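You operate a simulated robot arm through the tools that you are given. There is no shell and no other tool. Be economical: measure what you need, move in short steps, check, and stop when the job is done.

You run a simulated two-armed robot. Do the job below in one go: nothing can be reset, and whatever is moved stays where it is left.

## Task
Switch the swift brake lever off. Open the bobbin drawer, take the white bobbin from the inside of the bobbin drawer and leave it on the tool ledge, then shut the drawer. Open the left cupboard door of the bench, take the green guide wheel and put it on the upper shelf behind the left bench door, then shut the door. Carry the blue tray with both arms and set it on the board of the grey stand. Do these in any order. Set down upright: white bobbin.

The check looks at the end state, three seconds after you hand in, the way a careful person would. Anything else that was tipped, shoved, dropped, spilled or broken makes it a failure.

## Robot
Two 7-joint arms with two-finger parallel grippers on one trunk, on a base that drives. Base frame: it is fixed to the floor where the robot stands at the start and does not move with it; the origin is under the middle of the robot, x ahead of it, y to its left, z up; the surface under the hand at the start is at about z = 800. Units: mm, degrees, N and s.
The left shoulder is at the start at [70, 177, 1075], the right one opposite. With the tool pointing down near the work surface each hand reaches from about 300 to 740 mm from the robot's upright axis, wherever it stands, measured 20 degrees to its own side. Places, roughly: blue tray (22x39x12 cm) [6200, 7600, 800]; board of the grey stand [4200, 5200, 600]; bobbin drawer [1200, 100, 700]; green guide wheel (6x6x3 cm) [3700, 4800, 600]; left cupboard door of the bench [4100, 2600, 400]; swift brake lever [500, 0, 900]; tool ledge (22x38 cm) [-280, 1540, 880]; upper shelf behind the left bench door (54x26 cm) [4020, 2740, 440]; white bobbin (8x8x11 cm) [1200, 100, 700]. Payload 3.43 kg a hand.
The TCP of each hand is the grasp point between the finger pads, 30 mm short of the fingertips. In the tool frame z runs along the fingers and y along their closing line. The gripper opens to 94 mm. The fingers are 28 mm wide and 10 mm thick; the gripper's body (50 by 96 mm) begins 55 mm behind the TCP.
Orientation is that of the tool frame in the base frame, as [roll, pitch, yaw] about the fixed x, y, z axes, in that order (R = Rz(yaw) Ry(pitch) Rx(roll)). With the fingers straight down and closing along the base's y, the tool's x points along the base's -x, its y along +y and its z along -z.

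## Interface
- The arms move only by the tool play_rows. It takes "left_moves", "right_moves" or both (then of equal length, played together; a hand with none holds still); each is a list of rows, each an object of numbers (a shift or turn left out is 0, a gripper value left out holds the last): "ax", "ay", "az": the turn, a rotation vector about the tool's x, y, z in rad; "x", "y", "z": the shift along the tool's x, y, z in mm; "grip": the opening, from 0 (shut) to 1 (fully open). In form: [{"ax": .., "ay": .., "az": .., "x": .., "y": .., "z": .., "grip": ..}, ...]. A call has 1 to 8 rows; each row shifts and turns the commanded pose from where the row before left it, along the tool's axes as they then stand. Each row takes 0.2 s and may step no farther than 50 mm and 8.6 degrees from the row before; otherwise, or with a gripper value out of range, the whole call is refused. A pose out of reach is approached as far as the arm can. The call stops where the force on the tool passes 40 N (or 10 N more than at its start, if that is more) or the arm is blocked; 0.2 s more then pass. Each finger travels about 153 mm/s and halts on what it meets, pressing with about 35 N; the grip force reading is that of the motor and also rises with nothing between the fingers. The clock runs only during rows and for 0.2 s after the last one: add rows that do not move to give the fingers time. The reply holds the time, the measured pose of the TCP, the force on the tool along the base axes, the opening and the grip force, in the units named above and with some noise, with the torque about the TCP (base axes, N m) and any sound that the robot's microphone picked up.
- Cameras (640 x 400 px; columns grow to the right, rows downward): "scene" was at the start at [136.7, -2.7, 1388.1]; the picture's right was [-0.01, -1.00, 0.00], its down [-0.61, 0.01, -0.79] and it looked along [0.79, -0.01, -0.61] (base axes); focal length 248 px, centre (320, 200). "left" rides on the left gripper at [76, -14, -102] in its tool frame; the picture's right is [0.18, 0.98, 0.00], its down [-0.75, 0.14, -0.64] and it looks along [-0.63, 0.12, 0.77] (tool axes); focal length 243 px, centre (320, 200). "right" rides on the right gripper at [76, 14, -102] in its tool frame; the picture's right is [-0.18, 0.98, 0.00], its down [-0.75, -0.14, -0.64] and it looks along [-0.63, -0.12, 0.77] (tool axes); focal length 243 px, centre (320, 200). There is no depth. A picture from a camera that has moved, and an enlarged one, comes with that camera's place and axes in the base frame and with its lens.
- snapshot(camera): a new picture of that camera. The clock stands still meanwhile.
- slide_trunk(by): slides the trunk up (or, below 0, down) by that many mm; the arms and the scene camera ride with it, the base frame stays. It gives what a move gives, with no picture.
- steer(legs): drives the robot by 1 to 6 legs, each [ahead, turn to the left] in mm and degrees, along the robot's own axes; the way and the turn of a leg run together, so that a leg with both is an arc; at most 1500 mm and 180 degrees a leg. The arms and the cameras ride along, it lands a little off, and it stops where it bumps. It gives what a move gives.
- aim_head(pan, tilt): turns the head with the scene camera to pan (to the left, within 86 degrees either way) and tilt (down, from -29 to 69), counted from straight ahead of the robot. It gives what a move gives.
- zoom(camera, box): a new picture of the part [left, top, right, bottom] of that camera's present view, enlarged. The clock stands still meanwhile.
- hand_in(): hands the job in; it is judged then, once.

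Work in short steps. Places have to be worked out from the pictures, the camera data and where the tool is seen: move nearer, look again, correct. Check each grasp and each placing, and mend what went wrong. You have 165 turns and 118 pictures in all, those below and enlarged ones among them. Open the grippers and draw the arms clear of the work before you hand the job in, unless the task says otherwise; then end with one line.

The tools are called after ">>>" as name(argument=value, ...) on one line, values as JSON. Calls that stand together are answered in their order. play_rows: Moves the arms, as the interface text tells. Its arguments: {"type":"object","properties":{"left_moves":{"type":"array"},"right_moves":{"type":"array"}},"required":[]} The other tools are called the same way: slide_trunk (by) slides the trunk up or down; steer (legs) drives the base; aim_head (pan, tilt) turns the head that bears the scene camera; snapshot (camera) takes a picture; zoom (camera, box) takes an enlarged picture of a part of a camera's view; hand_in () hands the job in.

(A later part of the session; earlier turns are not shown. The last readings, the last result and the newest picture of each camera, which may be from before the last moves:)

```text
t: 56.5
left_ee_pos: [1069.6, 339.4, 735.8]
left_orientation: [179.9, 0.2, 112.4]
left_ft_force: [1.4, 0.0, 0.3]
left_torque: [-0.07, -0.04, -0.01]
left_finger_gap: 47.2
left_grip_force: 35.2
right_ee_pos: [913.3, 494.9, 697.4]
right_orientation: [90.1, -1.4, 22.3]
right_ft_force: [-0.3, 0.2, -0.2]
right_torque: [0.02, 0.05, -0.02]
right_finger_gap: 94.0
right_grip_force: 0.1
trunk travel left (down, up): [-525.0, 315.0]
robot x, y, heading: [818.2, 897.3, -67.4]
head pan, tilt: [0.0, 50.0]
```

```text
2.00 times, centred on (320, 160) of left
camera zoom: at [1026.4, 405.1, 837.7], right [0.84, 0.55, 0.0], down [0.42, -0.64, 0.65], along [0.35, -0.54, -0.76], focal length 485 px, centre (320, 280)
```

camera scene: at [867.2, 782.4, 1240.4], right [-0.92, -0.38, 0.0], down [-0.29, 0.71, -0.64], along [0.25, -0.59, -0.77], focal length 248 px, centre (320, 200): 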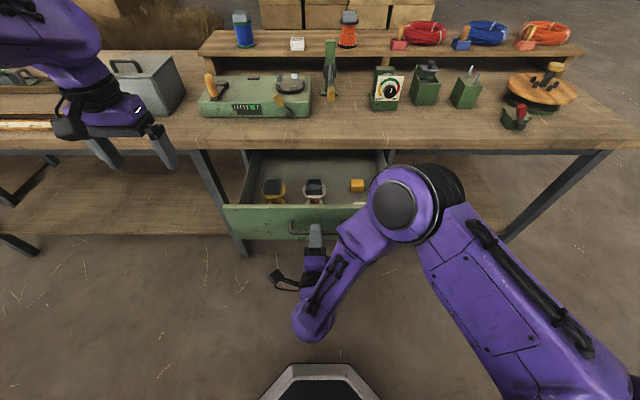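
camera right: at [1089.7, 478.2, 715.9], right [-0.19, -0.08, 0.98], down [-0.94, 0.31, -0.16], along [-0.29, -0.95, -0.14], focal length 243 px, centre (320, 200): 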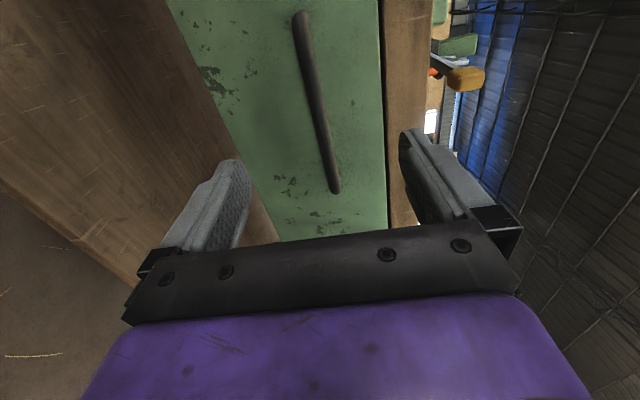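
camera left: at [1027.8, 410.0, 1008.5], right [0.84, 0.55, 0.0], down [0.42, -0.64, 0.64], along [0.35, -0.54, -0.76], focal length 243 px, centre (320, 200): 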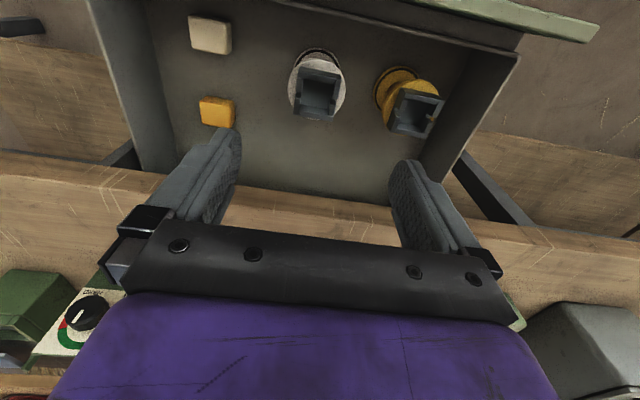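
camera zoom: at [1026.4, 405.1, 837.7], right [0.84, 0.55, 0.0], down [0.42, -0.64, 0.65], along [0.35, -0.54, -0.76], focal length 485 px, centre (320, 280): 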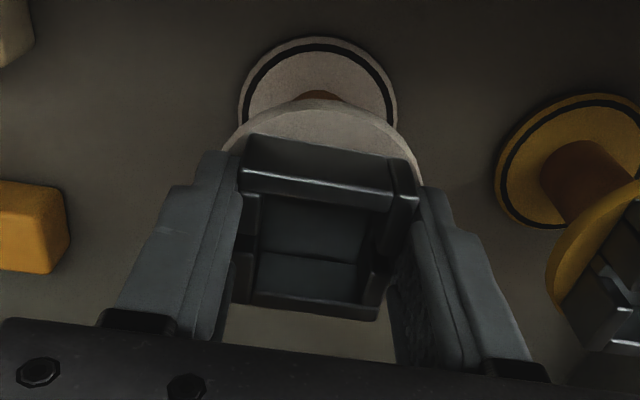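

The cap is held at 47 mm. I lift it straight up.

>>> play_rows(left_moves=[{"z": -20}, {"z": -35}, {"z": -45}, {"z": -45}, {"z": -45}, {"z": -40}])

>>> snapshot(camera="scene")

```text
t: 57.9
left_ee_pos: [1067.3, 341.8, 966.6]
left_orientation: [179.9, 0.2, 112.4]
left_ft_force: [0.2, 1.1, -0.5]
left_torque: [-0.04, 0.02, 0.01]
left_finger_gap: 47.3
left_grip_force: 34.7
right_ee_pos: [913.0, 495.3, 698.1]
right_orientation: [90.2, -1.4, 22.3]
right_ft_force: [0.4, -0.1, 0.0]
right_torque: [0.0, 0.01, -0.04]
right_finger_gap: 94.1
right_grip_force: 0.0
trunk travel left (down, up): [-525.0, 315.0]
robot x, y, heading: [820.5, 899.0, -67.4]
head pan, tilt: [0.0, 50.0]
```

```text
83 pictures are left
camera scene: at [868.5, 780.4, 1240.1], right [-0.92, -0.38, 0.0], down [-0.29, 0.71, -0.64], along [0.25, -0.59, -0.77], focal length 248 px, centre (320, 200)
```

scene: 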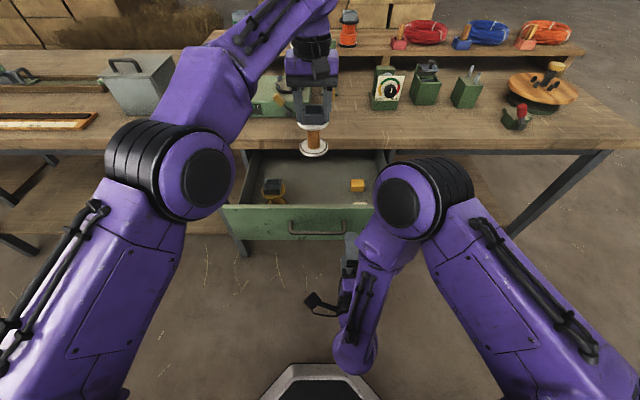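

The bobbin is held upright. Now the right hand regrips the handle to shut the drawer.

>>> play_rows(right_moves=[{"x": 40}, {"x": 40}, {"z": 25}, {"z": 25}, {"grip": 0}, {}, {}, {}])

```text
t: 59.7
left_ee_pos: [1068.9, 342.3, 966.6]
left_orientation: [179.9, 0.3, 112.4]
left_ft_force: [-0.2, -0.5, -0.7]
left_torque: [0.02, 0.0, -0.02]
left_finger_gap: 47.5
left_grip_force: 35.5
right_ee_pos: [1006.8, 480.4, 699.9]
right_orientation: [90.0, -1.4, 22.2]
right_ft_force: [1.0, -1.8, 13.4]
right_torque: [-0.67, 1.17, -0.13]
right_finger_gap: 12.2
right_grip_force: 44.2
trunk travel left (down, up): [-525.0, 315.0]
robot x, y, heading: [821.6, 901.1, -67.8]
head pan, tilt: [0.0, 50.0]
```

Regripped. I push the drawer back in with the arm.

>>> play_rows(right_moves=[{"z": 20}, {"z": 27}, {"z": 27}, {"z": 27}, {"z": 27}, {"z": 27}, {"z": 27}, {"z": 24}])

>>> zoom(camera="scene", box=[220, 120, 412, 240])

```text
t: 61.5
left_ee_pos: [1066.5, 342.9, 967.5]
left_orientation: [179.9, 0.2, 112.4]
left_ft_force: [-0.7, 0.2, -0.5]
left_torque: [-0.01, 0.0, -0.02]
left_finger_gap: 47.2
left_grip_force: 34.8
right_ee_pos: [1085.8, 288.4, 699.0]
right_orientation: [90.0, -1.5, 22.3]
right_ft_force: [1.2, -1.3, 11.5]
right_torque: [-0.69, 1.1, -1.08]
right_finger_gap: 12.1
right_grip_force: 44.9
trunk travel left (down, up): [-525.0, 315.0]
robot x, y, heading: [818.8, 900.2, -67.6]
head pan, tilt: [0.0, 50.0]
```

```text
3.33 times, centred on (316, 180) of scene
camera zoom: at [868.3, 782.4, 1240.4], right [-0.92, -0.38, 0.0], down [-0.29, 0.71, -0.64], along [0.25, -0.59, -0.77], focal length 828 px, centre (333, 267)
```

zoom: 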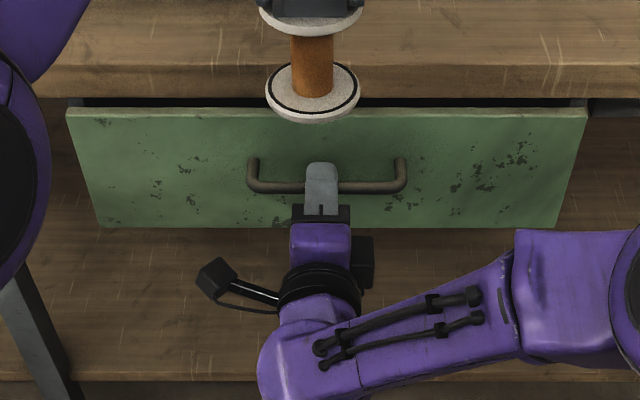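

Nearly shut; I press a few more millimetres to be sure it reaches the stop.

>>> play_rows(right_moves=[{"z": 4}, {"z": 4}, {"z": 4}])

```text
t: 62.3
left_ee_pos: [1065.5, 347.2, 970.0]
left_orientation: [179.9, 0.6, 112.4]
left_ft_force: [-0.7, -0.3, 0.0]
left_torque: [0.03, 0.03, 0.04]
left_finger_gap: 47.1
left_grip_force: 35.3
right_ee_pos: [1087.7, 283.8, 700.1]
right_orientation: [90.1, -1.4, 22.5]
right_ft_force: [-15.5, 29.7, 9.9]
right_torque: [-0.6, 1.12, -0.16]
right_finger_gap: 12.2
right_grip_force: 44.6
trunk travel left (down, up): [-525.0, 315.0]
robot x, y, heading: [822.0, 900.5, -67.3]
head pan, tilt: [0.0, 50.0]
```

It hit the stop (34 N). I release and withdraw.

>>> play_rows(right_moves=[{"z": -6}, {"grip": 1}, {}, {}, {"z": -40}, {"z": -45}, {"z": -45}, {"z": -45}])

>>> snapshot(camera="scene")

```text
t: 64.1
left_ee_pos: [1067.6, 340.9, 966.5]
left_orientation: [-179.9, 0.2, 112.4]
left_ft_force: [0.1, 0.6, -1.2]
left_torque: [0.0, -0.01, -0.02]
left_finger_gap: 47.1
left_grip_force: 34.7
right_ee_pos: [1020.0, 446.0, 700.0]
right_orientation: [90.1, -1.4, 22.3]
right_ft_force: [0.0, 0.4, -0.9]
right_torque: [-0.03, -0.01, 0.0]
right_finger_gap: 94.1
right_grip_force: 0.1
trunk travel left (down, up): [-525.0, 315.0]
robot x, y, heading: [817.7, 900.1, -67.4]
head pan, tilt: [0.0, 50.0]
```

```text
81 pictures are left
camera scene: at [868.7, 781.6, 1240.3], right [-0.92, -0.38, 0.0], down [-0.29, 0.71, -0.64], along [0.25, -0.59, -0.77], focal length 248 px, centre (320, 200)
```

scene: 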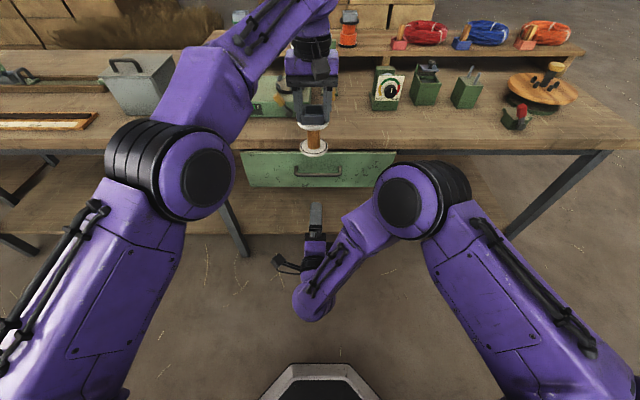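

The drawer is shut. I draw the bobbin in and raise the trunk, then turn right (the free side) to look for the tool ledge at roughly [-280,1540].

>>> play_rows(left_moves=[{"x": 35, "y": 15}, {"x": 40, "y": 15}, {"x": 40, "y": 20}, {"x": 20, "y": 30}])

>>> slide_trunk(by=250)

>>> steer(legs=[[0, -143]])

>>> aim_head(pan=0, tilt=35)

>>> snapshot(camera="scene")

```text
t: 65.1
left_ee_pos: [1092.8, 497.5, 963.3]
left_orientation: [180.0, 0.2, 112.4]
left_ft_force: [1.2, 0.3, -1.0]
left_torque: [-0.02, 0.02, 0.03]
left_finger_gap: 47.1
left_grip_force: 34.9
right_ee_pos: [1021.5, 445.4, 698.8]
right_orientation: [90.3, -1.4, 22.3]
right_ft_force: [0.1, -0.6, 1.0]
right_torque: [-0.07, -0.03, 0.01]
right_finger_gap: 94.3
right_grip_force: 0.0
trunk travel left (down, up): [-525.0, 315.0]
robot x, y, heading: [822.0, 898.3, -67.7]
head pan, tilt: [0.0, 50.0]
```

```text
t: 67.7
left_ee_pos: [1091.5, 495.2, 1213.5]
left_orientation: [180.0, 0.2, 112.4]
left_ft_force: [0.8, -1.2, -1.4]
left_torque: [-0.02, 0.0, -0.02]
left_finger_gap: 47.2
left_grip_force: 34.7
right_ee_pos: [1021.9, 443.6, 950.1]
right_orientation: [90.1, -1.4, 22.2]
right_ft_force: [0.2, -0.7, -0.1]
right_torque: [0.01, 0.0, 0.01]
right_finger_gap: 93.8
right_grip_force: 0.1
trunk travel left (down, up): [-775.0, 65.0]
robot x, y, heading: [820.4, 901.5, -67.6]
head pan, tilt: [0.0, 50.0]
```

```text
t: 74.0
left_ee_pos: [363.8, 1067.2, 1215.4]
left_orientation: [179.8, 0.1, -31.7]
left_ft_force: [-0.2, 0.4, 0.2]
left_torque: [0.0, -0.01, 0.01]
left_finger_gap: 47.5
left_grip_force: 35.7
right_ee_pos: [389.2, 1150.1, 949.2]
right_orientation: [90.2, -1.3, -121.7]
right_ft_force: [0.0, -0.6, 0.5]
right_torque: [0.01, -0.02, 0.01]
right_finger_gap: 94.0
right_grip_force: 0.0
trunk travel left (down, up): [-775.0, 65.0]
robot x, y, heading: [817.8, 902.7, 148.6]
head pan, tilt: [0.0, 50.0]
```

```text
t: 74.8
left_ee_pos: [364.0, 1067.7, 1213.3]
left_orientation: [179.9, 0.1, -31.6]
left_ft_force: [0.0, -0.4, -1.1]
left_torque: [-0.02, -0.04, -0.01]
left_finger_gap: 47.1
left_grip_force: 35.3
right_ee_pos: [390.0, 1150.1, 949.3]
right_orientation: [90.2, -1.3, -121.9]
right_ft_force: [-0.3, 0.0, -0.6]
right_torque: [-0.01, 0.0, -0.01]
right_finger_gap: 94.1
right_grip_force: 0.0
trunk travel left (down, up): [-775.0, 65.0]
robot x, y, heading: [817.7, 897.5, 148.2]
head pan, tilt: [0.0, 35.0]
```

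```text
80 pictures are left
camera scene: at [701.8, 970.6, 1511.8], right [0.52, 0.85, 0.0], down [0.49, -0.3, -0.82], along [-0.7, 0.43, -0.57], focal length 248 px, centre (320, 200)
```

scene: 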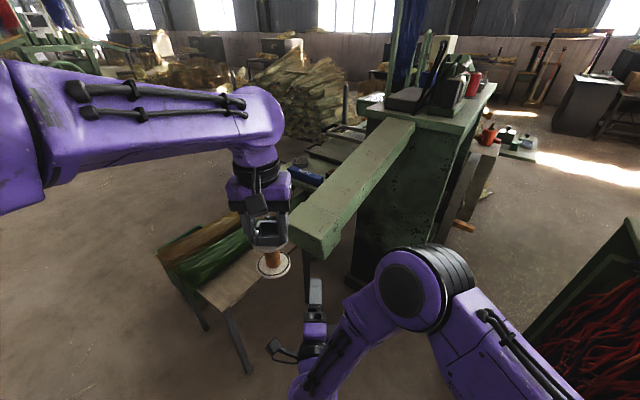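

The ledge seems to be the shelf with the blue brush beside the green cabinet (≈[-325,1540,880]). I zoom in.

>>> zoom(camera="scene", box=[240, 70, 480, 220])

>>> snapshot(camera="left")

```text
2.67 times, centred on (360, 145) of scene
camera zoom: at [701.8, 970.6, 1511.8], right [0.52, 0.85, 0.0], down [0.49, -0.3, -0.82], along [-0.7, 0.43, -0.57], focal length 663 px, centre (213, 347)
```

zoom: 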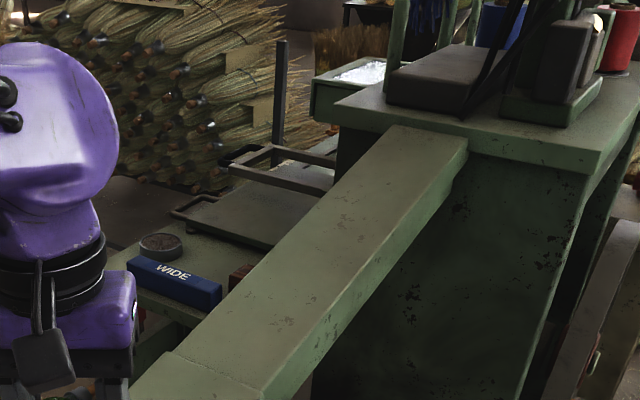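

```text
78 pictures are left
camera left: at [436.3, 1039.1, 1316.7], right [-0.36, -0.93, 0.0], down [-0.71, 0.28, 0.64], along [-0.6, 0.23, -0.76], focal length 243 px, centre (320, 200)
```

left: 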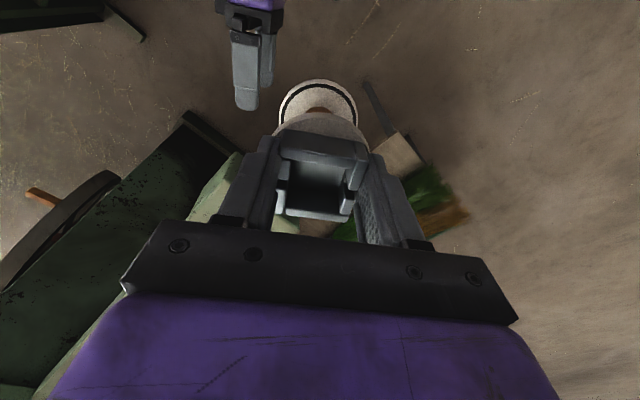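

I need a second viewpoint to place the ledge and the beam beside it. I drive to about [300,650] and face it.

>>> steer(legs=[[0, 57], [575, 0], [0, -92]])

>>> snapshot(camera="scene")

```text
t: 84.5
left_ee_pos: [22.5, 1050.3, 1214.9]
left_orientation: [179.9, 0.3, -66.8]
left_ft_force: [-0.4, 0.2, -1.1]
left_torque: [0.02, 0.0, 0.02]
left_finger_gap: 46.8
left_grip_force: 34.8
right_ee_pos: [91.5, 1104.0, 950.2]
right_orientation: [90.2, -1.3, -156.9]
right_ft_force: [-0.8, -0.3, 0.3]
right_torque: [0.0, -0.02, 0.0]
right_finger_gap: 93.9
right_grip_force: 0.0
trunk travel left (down, up): [-775.0, 65.0]
robot x, y, heading: [301.6, 652.5, 113.0]
head pan, tilt: [0.0, 35.0]
```

```text
77 pictures are left
camera scene: at [244.6, 776.8, 1511.9], right [0.92, 0.4, 0.0], down [0.23, -0.53, -0.82], along [-0.32, 0.75, -0.57], focal length 248 px, centre (320, 200)
```

scene: 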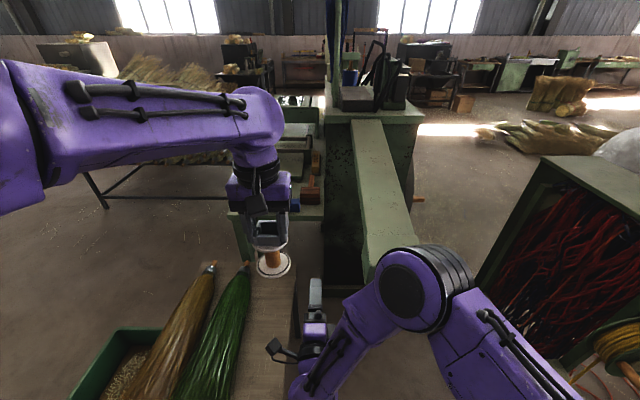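

The beam slopes from ≈[210,1190,1010] up to the cabinet; the ledge lies beyond the brush table. I look to the left for an approach on that side.

>>> aim_head(pan=45, tilt=35)

>>> snapshot(camera="scene")

>>> snapshot(camera="left")

```text
t: 85.7
left_ee_pos: [23.6, 1050.5, 1214.7]
left_orientation: [180.0, 0.2, -66.8]
left_ft_force: [0.1, -0.3, -1.1]
left_torque: [-0.02, 0.01, -0.01]
left_finger_gap: 47.1
left_grip_force: 34.9
right_ee_pos: [91.9, 1103.0, 950.0]
right_orientation: [90.2, -1.3, -156.9]
right_ft_force: [0.4, 1.6, 0.7]
right_torque: [-0.01, 0.02, -0.02]
right_finger_gap: 94.0
right_grip_force: 0.0
trunk travel left (down, up): [-775.0, 65.0]
robot x, y, heading: [295.9, 647.6, 113.0]
head pan, tilt: [45.0, 35.0]
```

```text
76 pictures are left
camera scene: at [197.7, 728.6, 1511.9], right [0.37, 0.93, 0.0], down [0.53, -0.21, -0.82], along [-0.76, 0.3, -0.57], focal length 248 px, centre (320, 200)
```

scene: 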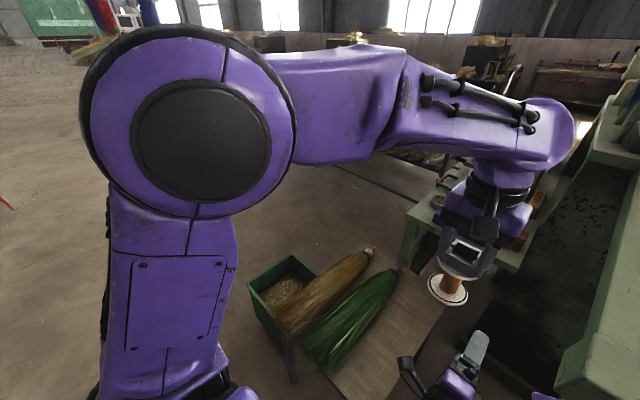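

```text
75 pictures are left
camera left: at [66.1, 985.8, 1316.8], right [-0.83, -0.56, 0.0], down [-0.43, 0.64, 0.64], along [-0.36, 0.54, -0.76], focal length 243 px, centre (320, 200)
```

left: 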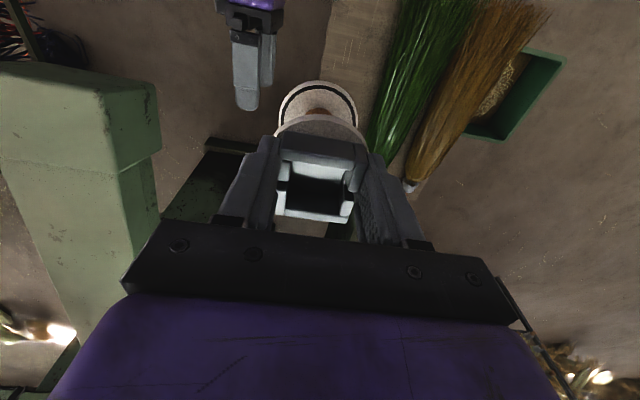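

The ledge (≈300–380 mm front edge from [-355,1417] to [-70,1515]) is best reached from its west end, where the floor looks free. I drive around the brush table: first to about [-900,250].

>>> aim_head(pan=0, tilt=35)

>>> steer(legs=[[0, 85]])

>>> snapshot(camera="scene")

```text
t: 86.8
left_ee_pos: [22.4, 1050.7, 1214.6]
left_orientation: [179.8, 0.3, -66.8]
left_ft_force: [-0.8, -0.2, -1.0]
left_torque: [-0.01, 0.01, 0.02]
left_finger_gap: 47.2
left_grip_force: 34.6
right_ee_pos: [91.0, 1102.9, 949.1]
right_orientation: [90.2, -1.4, -156.8]
right_ft_force: [0.1, -0.4, -0.6]
right_torque: [0.0, -0.01, -0.01]
right_finger_gap: 94.3
right_grip_force: 0.1
trunk travel left (down, up): [-775.0, 65.0]
robot x, y, heading: [298.5, 650.8, 113.4]
head pan, tilt: [0.0, 35.0]
```

```text
t: 90.8
left_ee_pos: [-120.3, 408.6, 1214.8]
left_orientation: [179.9, 0.2, 18.5]
left_ft_force: [0.0, 0.6, -0.5]
left_torque: [0.02, 0.04, 0.02]
left_finger_gap: 47.2
left_grip_force: 35.1
right_ee_pos: [-168.5, 480.7, 949.8]
right_orientation: [90.2, -1.4, -71.6]
right_ft_force: [0.2, 0.0, 0.1]
right_torque: [0.01, -0.03, -0.01]
right_finger_gap: 94.0
right_grip_force: 0.1
trunk travel left (down, up): [-775.0, 65.0]
robot x, y, heading: [299.8, 651.9, -161.3]
head pan, tilt: [0.0, 35.0]
```

```text
74 pictures are left
camera scene: at [168.4, 605.7, 1511.9], right [-0.32, 0.95, 0.0], down [0.54, 0.18, -0.82], along [-0.78, -0.26, -0.57], focal length 248 px, centre (320, 200)
```

scene: 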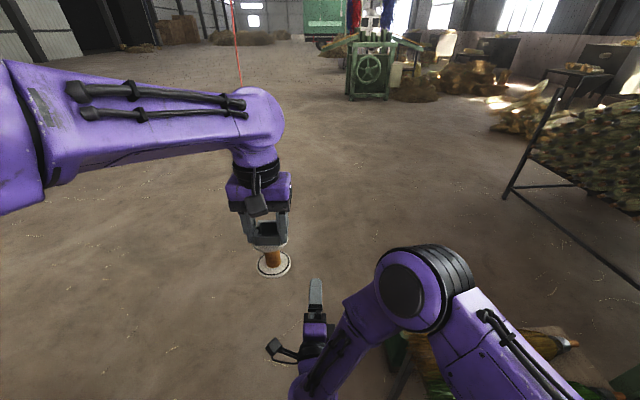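

Free floor ahead. I drive on, turn north, advance partway and turn towards the ledge to look.

>>> steer(legs=[[1290, 0], [0, -107], [950, 0], [0, -60]])

>>> snapshot(camera="scene")

```text
t: 103.9
left_ee_pos: [-1020.0, 1051.6, 1212.6]
left_orientation: [179.8, 0.0, -91.9]
left_ft_force: [-0.8, 2.0, -1.7]
left_torque: [-0.07, -0.04, 0.0]
left_finger_gap: 47.5
left_grip_force: 34.9
right_ee_pos: [-936.0, 1069.5, 948.7]
right_orientation: [90.2, -1.4, 178.1]
right_ft_force: [-0.6, 0.5, -0.2]
right_torque: [0.0, 0.0, -0.03]
right_finger_gap: 94.1
right_grip_force: 0.0
trunk travel left (down, up): [-775.0, 65.0]
robot x, y, heading: [-946.1, 570.8, 86.7]
head pan, tilt: [0.0, 35.0]
stopped in leg 3: the robot was blocked; the commanded pose is now the measured one
```

```text
73 pictures are left
camera scene: at [-935.2, 709.6, 1511.5], right [1.0, -0.05, 0.0], down [-0.03, -0.58, -0.82], along [0.04, 0.82, -0.58], focal length 248 px, centre (320, 200)
```

scene: 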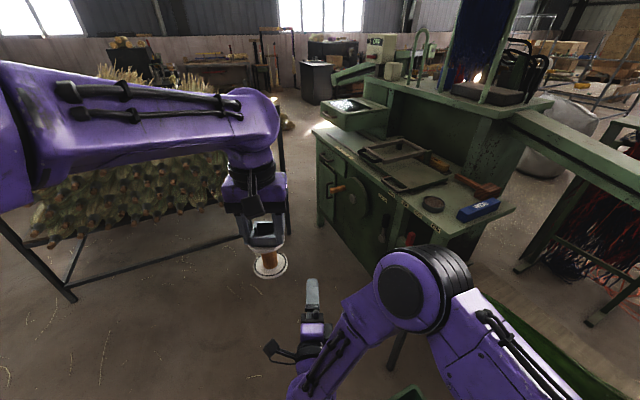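

Blocked again, on the right front by the bin probably. I zoom on the ledge and look down at the contact.

>>> zoom(camera="scene", box=[300, 90, 556, 250])

>>> aim_head(pan=-45, tilt=60)

>>> snapshot(camera="scene")

```text
2.50 times, centred on (428, 170) of scene
camera zoom: at [-935.2, 709.6, 1511.5], right [1.0, -0.05, 0.0], down [-0.03, -0.58, -0.82], along [0.04, 0.82, -0.58], focal length 621 px, centre (50, 275)
```

zoom: 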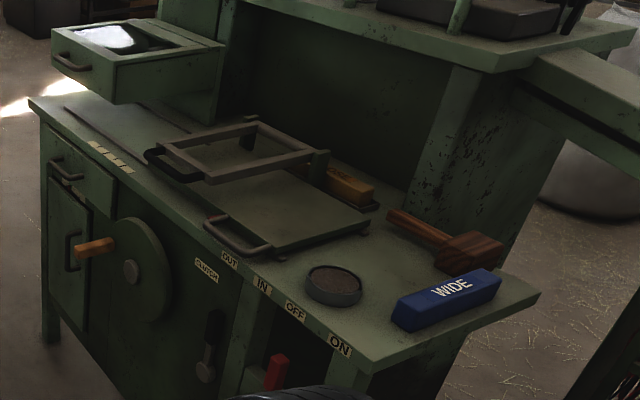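

```text
t: 105.0
left_ee_pos: [-1020.9, 1047.9, 1212.9]
left_orientation: [179.9, 0.1, -91.9]
left_ft_force: [0.3, 0.9, -0.8]
left_torque: [-0.01, 0.0, 0.0]
left_finger_gap: 47.3
left_grip_force: 35.3
right_ee_pos: [-937.2, 1066.8, 949.5]
right_orientation: [90.2, -1.4, 178.1]
right_ft_force: [-0.6, -0.4, -0.2]
right_torque: [-0.01, 0.0, 0.01]
right_finger_gap: 94.0
right_grip_force: 0.0
trunk travel left (down, up): [-775.0, 65.0]
robot x, y, heading: [-946.7, 565.8, 86.9]
head pan, tilt: [-45.0, 60.0]
```

```text
71 pictures are left
camera scene: at [-892.3, 662.7, 1477.6], right [0.67, -0.74, 0.0], down [-0.64, -0.58, -0.5], along [0.37, 0.33, -0.87], focal length 248 px, centre (320, 200)
```

scene: 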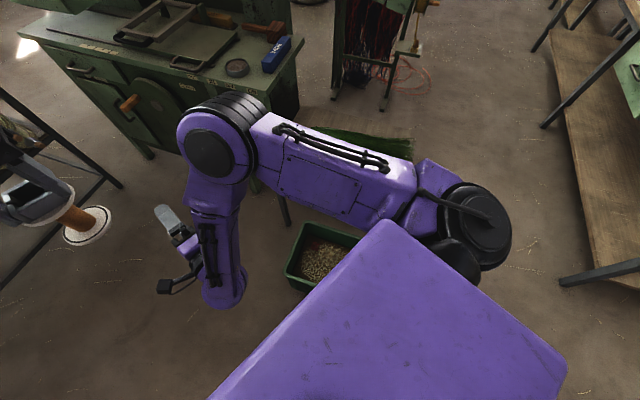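

The bin's corner at about [-665,715] stopped me; it seems still aligned with the table. The free spot on the ledge is ≈[-285,1580] (between tin, blue box and mallet). I go round with more room and face the ledge from the west.

>>> steer(legs=[[-200, 0], [0, 33], [400, 0], [0, -30], [560, 0], [0, -66]])

>>> aim_head(pan=-15, tilt=40)

>>> snapshot(camera="scene")

```text
t: 117.4
left_ee_pos: [-762.9, 1566.0, 1214.1]
left_orientation: [180.0, 0.3, -154.3]
left_ft_force: [-0.8, 1.4, -0.6]
left_torque: [0.0, 0.03, -0.01]
left_finger_gap: 47.2
left_grip_force: 34.8
right_ee_pos: [-708.0, 1501.0, 949.7]
right_orientation: [90.2, -1.4, 115.8]
right_ft_force: [0.1, -0.1, -0.8]
right_torque: [0.0, 0.01, 0.01]
right_finger_gap: 94.0
right_grip_force: 0.1
trunk travel left (down, up): [-775.0, 65.0]
robot x, y, heading: [-1150.9, 1277.1, 24.6]
head pan, tilt: [-45.0, 60.0]
```

```text
t: 118.4
left_ee_pos: [-763.9, 1566.9, 1214.9]
left_orientation: [179.9, 0.2, -154.3]
left_ft_force: [-0.7, -0.5, -0.5]
left_torque: [0.01, 0.0, 0.01]
left_finger_gap: 47.2
left_grip_force: 35.7
right_ee_pos: [-707.2, 1501.4, 949.5]
right_orientation: [90.2, -1.4, 115.7]
right_ft_force: [0.3, 0.3, -0.6]
right_torque: [0.04, -0.01, 0.04]
right_finger_gap: 93.9
right_grip_force: 0.1
trunk travel left (down, up): [-775.0, 65.0]
robot x, y, heading: [-1150.0, 1279.0, 24.4]
head pan, tilt: [-15.0, 40.0]
```

```text
70 pictures are left
camera scene: at [-1022.5, 1310.7, 1504.3], right [0.16, -0.99, 0.0], down [-0.63, -0.11, -0.77], along [0.76, 0.13, -0.64], focal length 248 px, centre (320, 200)
```

scene: 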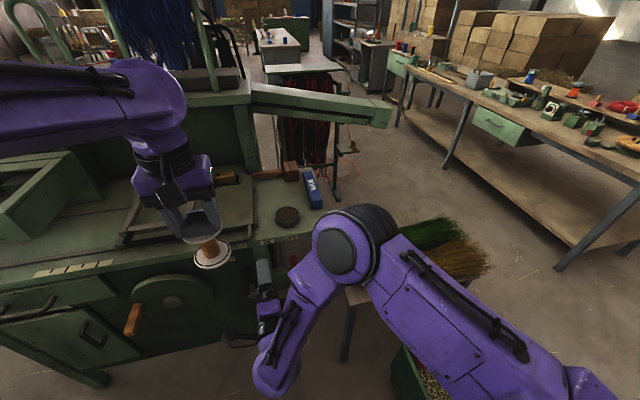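

The right hand would meet the deck; I raise it, and zoom in on the free spot.

>>> play_rows(right_moves=[{"y": 45, "z": -20}, {"y": 45, "z": -20}, {"y": 45, "z": -20}, {"y": 45}, {"y": 40}])

>>> zoom(camera="scene", box=[200, 140, 360, 240])

```text
t: 119.6
left_ee_pos: [-762.3, 1565.1, 1215.4]
left_orientation: [179.9, 0.3, -154.4]
left_ft_force: [-0.3, -0.7, -0.8]
left_torque: [0.0, 0.02, 0.01]
left_finger_gap: 47.4
left_grip_force: 34.4
right_ee_pos: [-758.2, 1470.0, 1169.3]
right_orientation: [90.1, -1.4, 115.6]
right_ft_force: [0.2, -0.2, 0.0]
right_torque: [0.0, 0.01, -0.01]
right_finger_gap: 94.0
right_grip_force: 0.0
trunk travel left (down, up): [-775.0, 65.0]
robot x, y, heading: [-1152.5, 1277.5, 24.6]
head pan, tilt: [-15.0, 40.0]
```

```text
4.00 times, centred on (280, 190) of scene
camera zoom: at [-1022.7, 1309.4, 1504.4], right [0.16, -0.99, 0.0], down [-0.63, -0.11, -0.77], along [0.76, 0.13, -0.64], focal length 994 px, centre (480, 240)
```

zoom: 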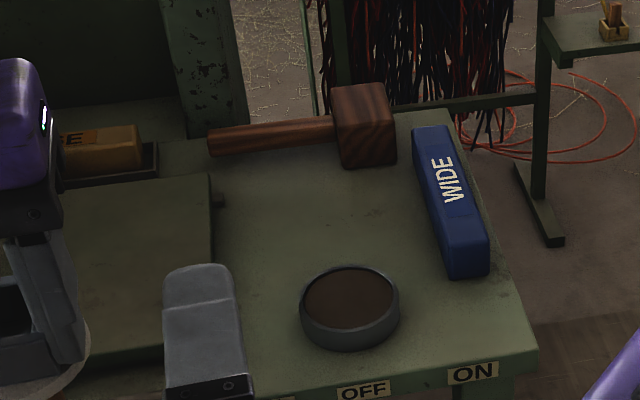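

The spot S≈[-263,1592] has over 45 mm room all round. I move the right hand out to the right, drive 320 mm closer.

>>> play_rows(right_moves=[{"x": -45}, {"x": -45}, {"x": -45}, {"x": -45}, {"x": -40}])

>>> steer(legs=[[320, 0]])

>>> snapshot(camera="scene")

```text
t: 120.8
left_ee_pos: [-761.6, 1562.6, 1215.0]
left_orientation: [179.8, 0.2, -154.2]
left_ft_force: [1.0, -1.0, -0.8]
left_torque: [0.04, -0.01, -0.01]
left_finger_gap: 47.5
left_grip_force: 35.6
right_ee_pos: [-622.9, 1323.6, 1155.2]
right_orientation: [90.0, -1.6, 115.7]
right_ft_force: [1.0, -0.4, 0.4]
right_torque: [-0.02, 0.0, 0.0]
right_finger_gap: 94.1
right_grip_force: 0.1
right hand out of reach, approached as far as the arm can: row 2, 3, 4, 5
trunk travel left (down, up): [-775.0, 65.0]
robot x, y, heading: [-1153.3, 1274.1, 24.9]
head pan, tilt: [-15.0, 40.0]
```

```text
t: 122.9
left_ee_pos: [-475.7, 1696.8, 1214.2]
left_orientation: [179.8, 0.2, -154.4]
left_ft_force: [-1.0, 0.0, -1.3]
left_torque: [0.01, 0.03, 0.02]
left_finger_gap: 47.2
left_grip_force: 35.4
right_ee_pos: [-335.8, 1457.0, 1155.1]
right_orientation: [90.1, -1.3, 115.7]
right_ft_force: [-0.1, -0.1, -0.2]
right_torque: [-0.01, -0.03, -0.02]
right_finger_gap: 94.0
right_grip_force: 0.0
trunk travel left (down, up): [-775.0, 65.0]
robot x, y, heading: [-862.4, 1407.9, 24.6]
head pan, tilt: [-15.0, 40.0]
```

```text
68 pictures are left
camera scene: at [-734.9, 1441.1, 1504.5], right [0.16, -0.99, 0.0], down [-0.63, -0.1, -0.77], along [0.76, 0.13, -0.64], focal length 248 px, centre (320, 200)
```

scene: 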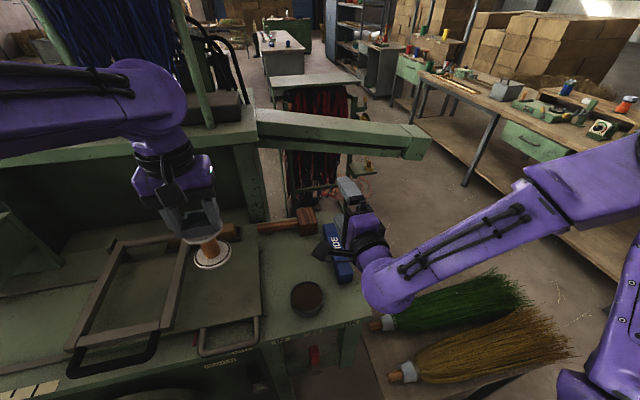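

I pull the right hand back and bring the bobbin over the spot, still high.

>>> play_rows(right_moves=[{"z": -45}, {"z": -45}, {"z": -45}, {"z": -45}, {}, {}, {}, {}], left_moves=[{}, {}, {}, {"x": -30, "y": -37}, {"x": -30, "y": -37}, {"x": -30, "y": -37}, {"x": -30, "y": -37}, {"x": -30, "y": -36}])

>>> snapshot(camera="scene")

>>> snapshot(camera="left")

```text
t: 124.7
left_ee_pos: [-315.8, 1623.8, 1216.7]
left_orientation: [-179.9, 0.3, -154.0]
left_ft_force: [-0.3, -0.2, -0.2]
left_torque: [0.0, 0.0, -0.01]
left_finger_gap: 47.4
left_grip_force: 35.5
left hand out of reach, approached as far as the arm can: row 7, 8
right_ee_pos: [-388.3, 1494.0, 1121.1]
right_orientation: [90.0, -1.2, 115.6]
right_ft_force: [0.2, -0.6, -0.4]
right_torque: [-0.02, 0.0, 0.0]
right_finger_gap: 93.9
right_grip_force: 0.1
right hand out of reach, approached as far as the arm can: row 1, 2, 3, 4
trunk travel left (down, up): [-775.0, 65.0]
robot x, y, heading: [-862.8, 1409.9, 24.5]
head pan, tilt: [-15.0, 40.0]
```

```text
67 pictures are left
camera scene: at [-736.6, 1441.6, 1504.6], right [0.16, -0.99, 0.0], down [-0.63, -0.11, -0.77], along [0.76, 0.13, -0.64], focal length 248 px, centre (320, 200)
```

scene: 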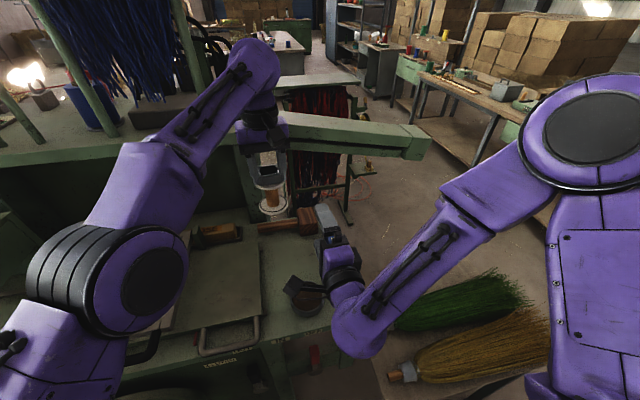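

```text
66 pictures are left
camera left: at [-377.5, 1577.8, 1318.8], right [-0.6, 0.8, 0.0], down [0.61, 0.46, 0.65], along [0.52, 0.38, -0.76], focal length 243 px, centre (320, 200)
```

left: 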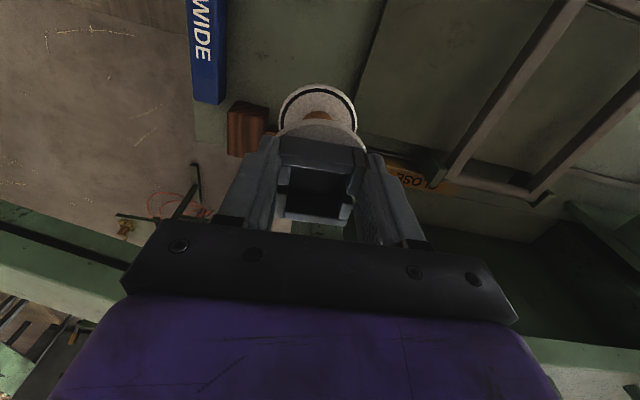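

The left hand is a bit too high to reach; lowering will help. The right hand is too near it, so first I bring the right hand to a reachable retracted pose.

>>> play_rows(left_moves=[{"x": 30, "y": 36}, {}, {}, {}, {}, {}, {}, {}], right_moves=[{"z": 40, "grip": 0}, {"z": 40}, {"x": 20, "y": -35}, {"x": 20, "y": -40}, {"y": -40}, {"y": -40}, {}, {}])

>>> snapshot(camera="scene")

```text
t: 126.5
left_ee_pos: [-354.9, 1640.4, 1213.6]
left_orientation: [179.9, 0.3, -154.4]
left_ft_force: [0.7, -0.5, -0.5]
left_torque: [-0.01, -0.02, 0.0]
left_finger_gap: 47.3
left_grip_force: 34.8
right_ee_pos: [-332.9, 1567.3, 965.9]
right_orientation: [90.2, -1.3, 115.6]
right_ft_force: [-0.5, -0.1, 0.5]
right_torque: [-0.02, -0.01, 0.03]
right_finger_gap: 0.0
right_grip_force: 32.8
trunk travel left (down, up): [-775.0, 65.0]
robot x, y, heading: [-861.3, 1407.3, 24.1]
head pan, tilt: [-15.0, 40.0]
```

```text
65 pictures are left
camera scene: at [-733.0, 1441.4, 1504.3], right [0.16, -0.99, 0.0], down [-0.63, -0.1, -0.77], along [0.76, 0.13, -0.64], focal length 248 px, centre (320, 200)
```

scene: 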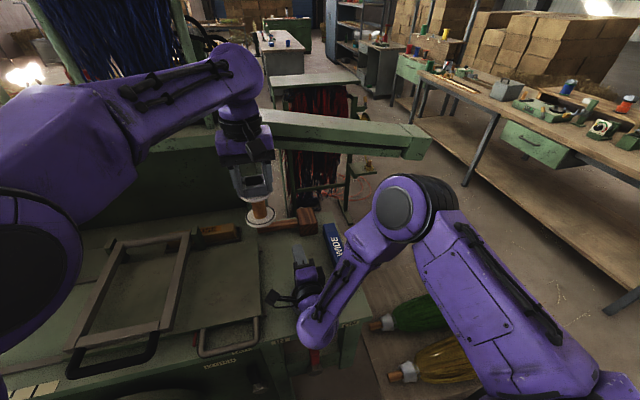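

The right hand is now in reach but above the ledge. I raise it slightly and withdraw it straight back.

>>> play_rows(right_moves=[{"y": 40}, {"y": 30}, {"z": -40}, {"z": -40}, {"z": -40}, {"z": -40}, {"x": -30, "z": -20}])

>>> snapshot(camera="scene")

```text
t: 128.1
left_ee_pos: [-353.5, 1640.8, 1214.0]
left_orientation: [179.9, 0.1, -154.4]
left_ft_force: [0.7, 0.1, -0.1]
left_torque: [0.02, 0.02, -0.01]
left_finger_gap: 47.2
left_grip_force: 34.3
right_ee_pos: [-475.5, 1474.9, 1024.6]
right_orientation: [90.1, -2.4, 114.7]
right_ft_force: [-0.1, -0.1, 0.1]
right_torque: [0.0, 0.01, 0.02]
right_finger_gap: 0.0
right_grip_force: 32.2
right hand out of reach, approached as far as the arm can: row 7
trunk travel left (down, up): [-775.0, 65.0]
robot x, y, heading: [-866.2, 1408.3, 24.1]
head pan, tilt: [-15.0, 40.0]
```

```text
64 pictures are left
camera scene: at [-732.5, 1441.4, 1504.3], right [0.16, -0.99, 0.0], down [-0.63, -0.1, -0.77], along [0.76, 0.13, -0.64], focal length 248 px, centre (320, 200)
```

scene: 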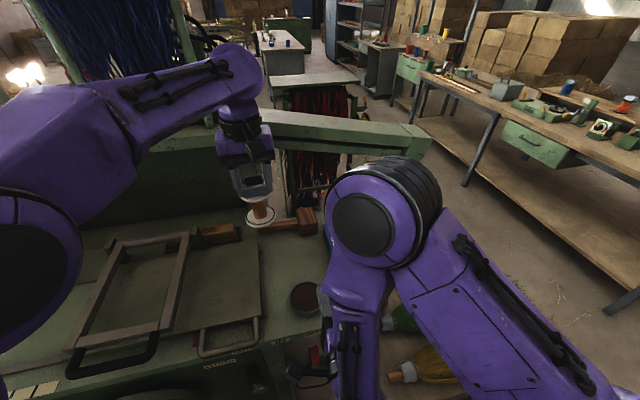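

Now the left hand: descend partly and move over S.

>>> play_rows(left_moves=[{"y": -21, "z": 40}, {"y": -21, "z": 40}, {"y": -21, "z": 30, "x": -20}, {"y": -20, "x": -20, "z": 15}, {"x": -20}, {}])

>>> zoom(camera="scene", box=[200, 140, 360, 240])

>>> snapshot(camera="left")

```text
t: 129.5
left_ee_pos: [-292.1, 1586.0, 1093.7]
left_orientation: [179.7, 0.3, -154.3]
left_ft_force: [0.0, 0.2, -2.3]
left_torque: [0.0, 0.03, 0.0]
left_finger_gap: 47.6
left_grip_force: 35.0
left hand out of reach, approached as far as the arm can: row 4, 5
right_ee_pos: [-475.4, 1473.9, 1022.8]
right_orientation: [90.3, -2.0, 114.7]
right_ft_force: [0.0, -1.0, 0.5]
right_torque: [-0.01, -0.03, 0.01]
right_finger_gap: 0.3
right_grip_force: 33.1
trunk travel left (down, up): [-775.0, 65.0]
robot x, y, heading: [-863.2, 1410.0, 24.4]
head pan, tilt: [-15.0, 40.0]
```

```text
4.00 times, centred on (280, 190) of scene
camera zoom: at [-732.4, 1441.3, 1504.2], right [0.16, -0.99, 0.0], down [-0.63, -0.1, -0.77], along [0.76, 0.13, -0.64], focal length 994 px, centre (480, 240)
```

zoom: 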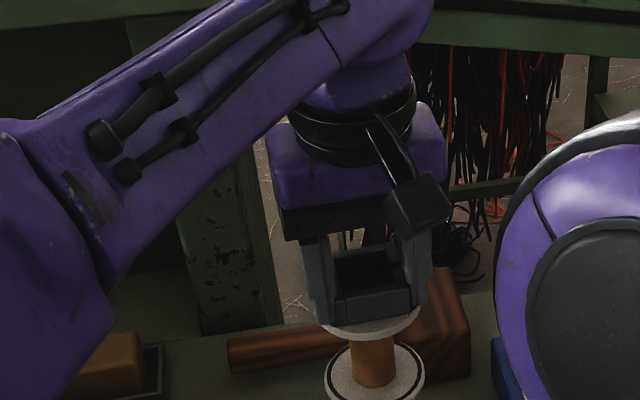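

```text
62 pictures are left
camera left: at [-354.3, 1540.3, 1195.8], right [-0.59, 0.81, 0.0], down [0.62, 0.45, 0.64], along [0.52, 0.38, -0.76], focal length 243 px, centre (320, 200)
```

left: 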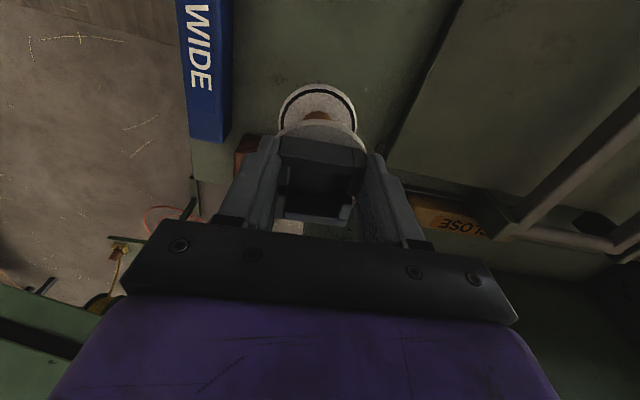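

Reach is near its limit but grows as it lowers. I lower further while edging ahead 20 mm.

>>> play_rows(left_moves=[{"z": 35}, {"x": -10, "z": 20}, {"x": -12, "z": 10}, {}])

>>> snapshot(camera="left")

>>> zoom(camera="scene", box=[230, 180, 390, 280])

```text
t: 130.5
left_ee_pos: [-284.6, 1591.0, 1039.6]
left_orientation: [179.9, 0.2, -154.4]
left_ft_force: [-0.7, 0.3, -0.4]
left_torque: [0.03, 0.03, 0.02]
left_finger_gap: 47.3
left_grip_force: 35.0
left hand out of reach, approached as far as the arm can: row 3
right_ee_pos: [-476.2, 1472.9, 1023.2]
right_orientation: [90.1, -2.0, 114.7]
right_ft_force: [-0.1, -0.1, 0.8]
right_torque: [-0.05, -0.03, 0.0]
right_finger_gap: 0.2
right_grip_force: 33.2
trunk travel left (down, up): [-775.0, 65.0]
robot x, y, heading: [-863.4, 1406.7, 24.5]
head pan, tilt: [-15.0, 40.0]
```

```text
61 pictures are left
camera left: at [-346.0, 1545.6, 1141.3], right [-0.59, 0.81, 0.0], down [0.62, 0.45, 0.64], along [0.52, 0.38, -0.76], focal length 243 px, centre (320, 200)
```

left: 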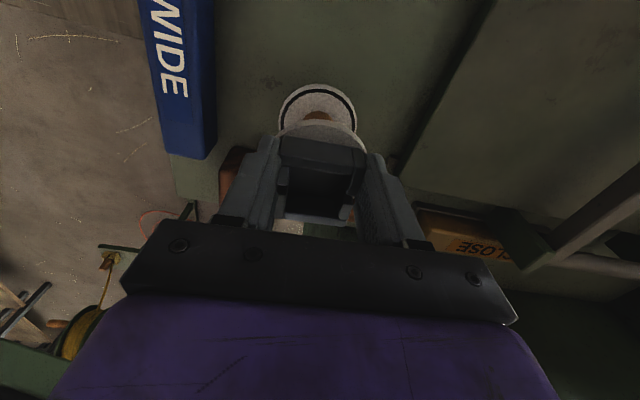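

```text
4.00 times, centred on (310, 230) of scene
camera zoom: at [-733.4, 1441.8, 1504.3], right [0.16, -0.99, 0.0], down [-0.63, -0.11, -0.77], along [0.76, 0.13, -0.64], focal length 994 px, centre (360, 80)
```

zoom: 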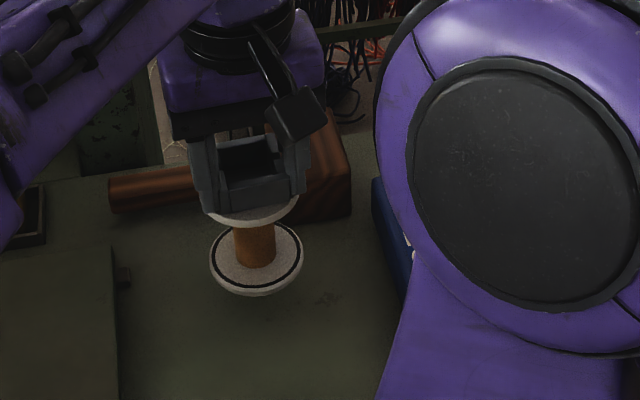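

The spot beneath is clear. I lower in small steps until contact.

>>> play_rows(left_moves=[{"z": 15}, {"z": 15}, {"z": 8}, {"z": 4}])

>>> zoom(camera="scene", box=[230, 180, 390, 280])

```text
t: 131.5
left_ee_pos: [-282.4, 1592.1, 996.8]
left_orientation: [179.9, 0.1, -154.4]
left_ft_force: [-0.2, -1.0, -0.3]
left_torque: [0.01, 0.01, -0.01]
left_finger_gap: 47.4
left_grip_force: 34.7
right_ee_pos: [-475.4, 1473.6, 1022.6]
right_orientation: [90.2, -2.2, 114.7]
right_ft_force: [0.1, -0.7, 0.0]
right_torque: [0.0, 0.01, 0.04]
right_finger_gap: 0.0
right_grip_force: 33.2
trunk travel left (down, up): [-775.0, 65.0]
robot x, y, heading: [-864.7, 1409.0, 24.4]
head pan, tilt: [-15.0, 40.0]
```

```text
4.00 times, centred on (310, 230) of scene
camera zoom: at [-733.4, 1441.8, 1504.3], right [0.16, -0.99, 0.0], down [-0.63, -0.11, -0.77], along [0.76, 0.13, -0.64], focal length 994 px, centre (360, 80)
```

zoom: 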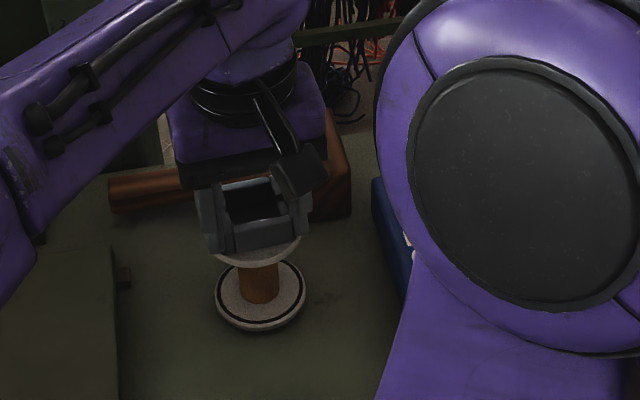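

No contact yet; continue in 2–3 mm steps.

>>> play_rows(left_moves=[{"z": 3}, {"z": 3}, {"z": 2}, {"z": 2}])

```text
t: 132.5
left_ee_pos: [-283.9, 1592.5, 990.9]
left_orientation: [180.0, 0.6, -154.3]
left_ft_force: [2.0, -0.3, 20.3]
left_torque: [0.06, -0.52, -0.09]
left_finger_gap: 47.3
left_grip_force: 34.4
right_ee_pos: [-477.8, 1474.6, 1024.3]
right_orientation: [89.9, -2.0, 114.8]
right_ft_force: [0.0, -0.1, -0.4]
right_torque: [0.01, -0.01, 0.03]
right_finger_gap: 0.0
right_grip_force: 33.1
trunk travel left (down, up): [-775.0, 65.0]
robot x, y, heading: [-859.3, 1403.7, 24.6]
head pan, tilt: [-15.0, 40.0]
```

Contact at TCP z≈991 (20 N). I ease up 3 mm, open the fingers slowly, and rise straight up.

>>> play_rows(left_moves=[{"z": -3}, {"grip": 0.7}, {"grip": 0.95}, {}, {"z": -20}, {"z": -40}, {"z": -40}])

>>> zoom(camera="scene", box=[200, 160, 392, 280])

```text
t: 134.1
left_ee_pos: [-284.7, 1590.3, 1090.5]
left_orientation: [179.9, 0.2, -154.3]
left_ft_force: [-0.1, 0.1, -0.6]
left_torque: [0.0, 0.01, 0.02]
left_finger_gap: 89.5
left_grip_force: 0.0
right_ee_pos: [-477.7, 1474.3, 1022.4]
right_orientation: [90.2, -2.2, 114.7]
right_ft_force: [-0.1, 0.2, -0.2]
right_torque: [0.02, -0.02, 0.01]
right_finger_gap: 0.1
right_grip_force: 33.0
trunk travel left (down, up): [-775.0, 65.0]
robot x, y, heading: [-865.8, 1409.4, 24.5]
head pan, tilt: [-15.0, 40.0]
```

```text
3.33 times, centred on (296, 220) of scene
camera zoom: at [-733.8, 1441.5, 1504.3], right [0.16, -0.99, 0.0], down [-0.63, -0.1, -0.77], along [0.76, 0.13, -0.64], focal length 828 px, centre (400, 133)
```

zoom: 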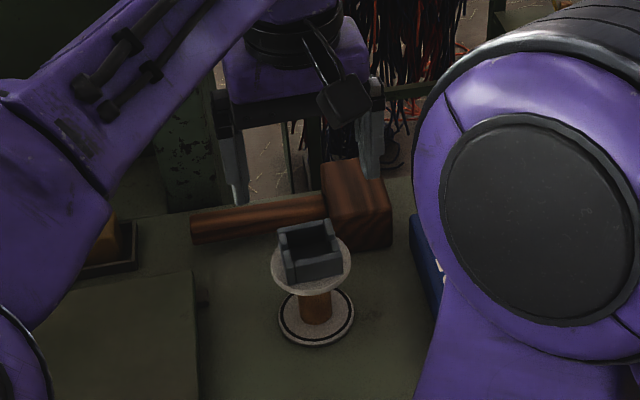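

The white bobbin stands upright on the ledge. I retract the left hand and back out the way I came.

>>> play_rows(left_moves=[{"z": -45}, {"z": -40, "x": 20}, {"x": 45}, {"x": 45}, {"x": 45}, {"x": 20, "y": 30}])

>>> steer(legs=[[-320, 0], [0, -114], [750, 0], [0, 98], [900, 0]])

>>> aim_head(pan=0, tilt=25)

>>> snapshot(camera="scene")

```text
t: 135.5
left_ee_pos: [-466.4, 1565.1, 1183.7]
left_orientation: [-179.9, 0.2, -154.3]
left_ft_force: [0.3, 0.6, -0.2]
left_torque: [0.01, -0.07, 0.01]
left_finger_gap: 89.4
left_grip_force: 0.0
left hand out of reach, approached as far as the arm can: row 1
right_ee_pos: [-478.0, 1474.9, 1024.5]
right_orientation: [90.0, -2.1, 114.7]
right_ft_force: [0.8, 0.6, -0.5]
right_torque: [0.0, 0.02, -0.03]
right_finger_gap: 0.1
right_grip_force: 33.0
trunk travel left (down, up): [-775.0, 65.0]
robot x, y, heading: [-863.6, 1411.2, 24.5]
head pan, tilt: [-15.0, 40.0]
```

```text
t: 152.1
left_ee_pos: [-499.8, 596.7, 1180.7]
left_orientation: [179.9, -0.2, -169.0]
left_ft_force: [1.4, 0.0, 0.0]
left_torque: [0.01, 0.05, 0.02]
left_finger_gap: 89.0
left_grip_force: 0.1
right_ee_pos: [-535.0, 511.3, 1021.5]
right_orientation: [90.7, -2.1, 99.6]
right_ft_force: [0.3, 0.6, -0.2]
right_torque: [0.02, 0.01, -0.01]
right_finger_gap: 0.1
right_grip_force: 33.0
trunk travel left (down, up): [-775.0, 65.0]
robot x, y, heading: [-930.7, 537.9, 9.9]
head pan, tilt: [-15.0, 40.0]
stopped in leg 5: the robot was blocked; the commanded pose is now the measured one
```

```text
t: 152.9
left_ee_pos: [-507.5, 593.7, 1182.2]
left_orientation: [179.9, 0.1, -168.9]
left_ft_force: [-0.8, -0.6, 0.6]
left_torque: [0.02, -0.04, 0.0]
left_finger_gap: 89.4
left_grip_force: 0.2
right_ee_pos: [-538.9, 508.9, 1022.8]
right_orientation: [90.2, -2.2, 99.8]
right_ft_force: [-0.1, 0.2, -0.6]
right_torque: [-0.04, 0.03, 0.03]
right_finger_gap: 0.0
right_grip_force: 33.6
trunk travel left (down, up): [-775.0, 65.0]
robot x, y, heading: [-929.5, 539.2, 10.1]
head pan, tilt: [0.0, 25.0]
```

```text
57 pictures are left
camera scene: at [-791.1, 562.7, 1527.8], right [0.17, -0.98, 0.0], down [-0.42, -0.07, -0.91], along [0.89, 0.16, -0.42], focal length 248 px, centre (320, 200)
```

scene: 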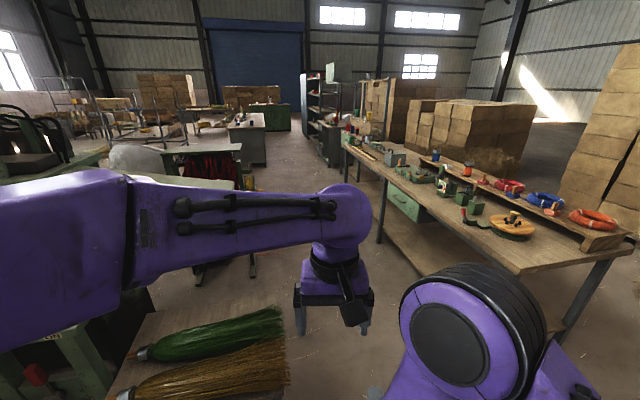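

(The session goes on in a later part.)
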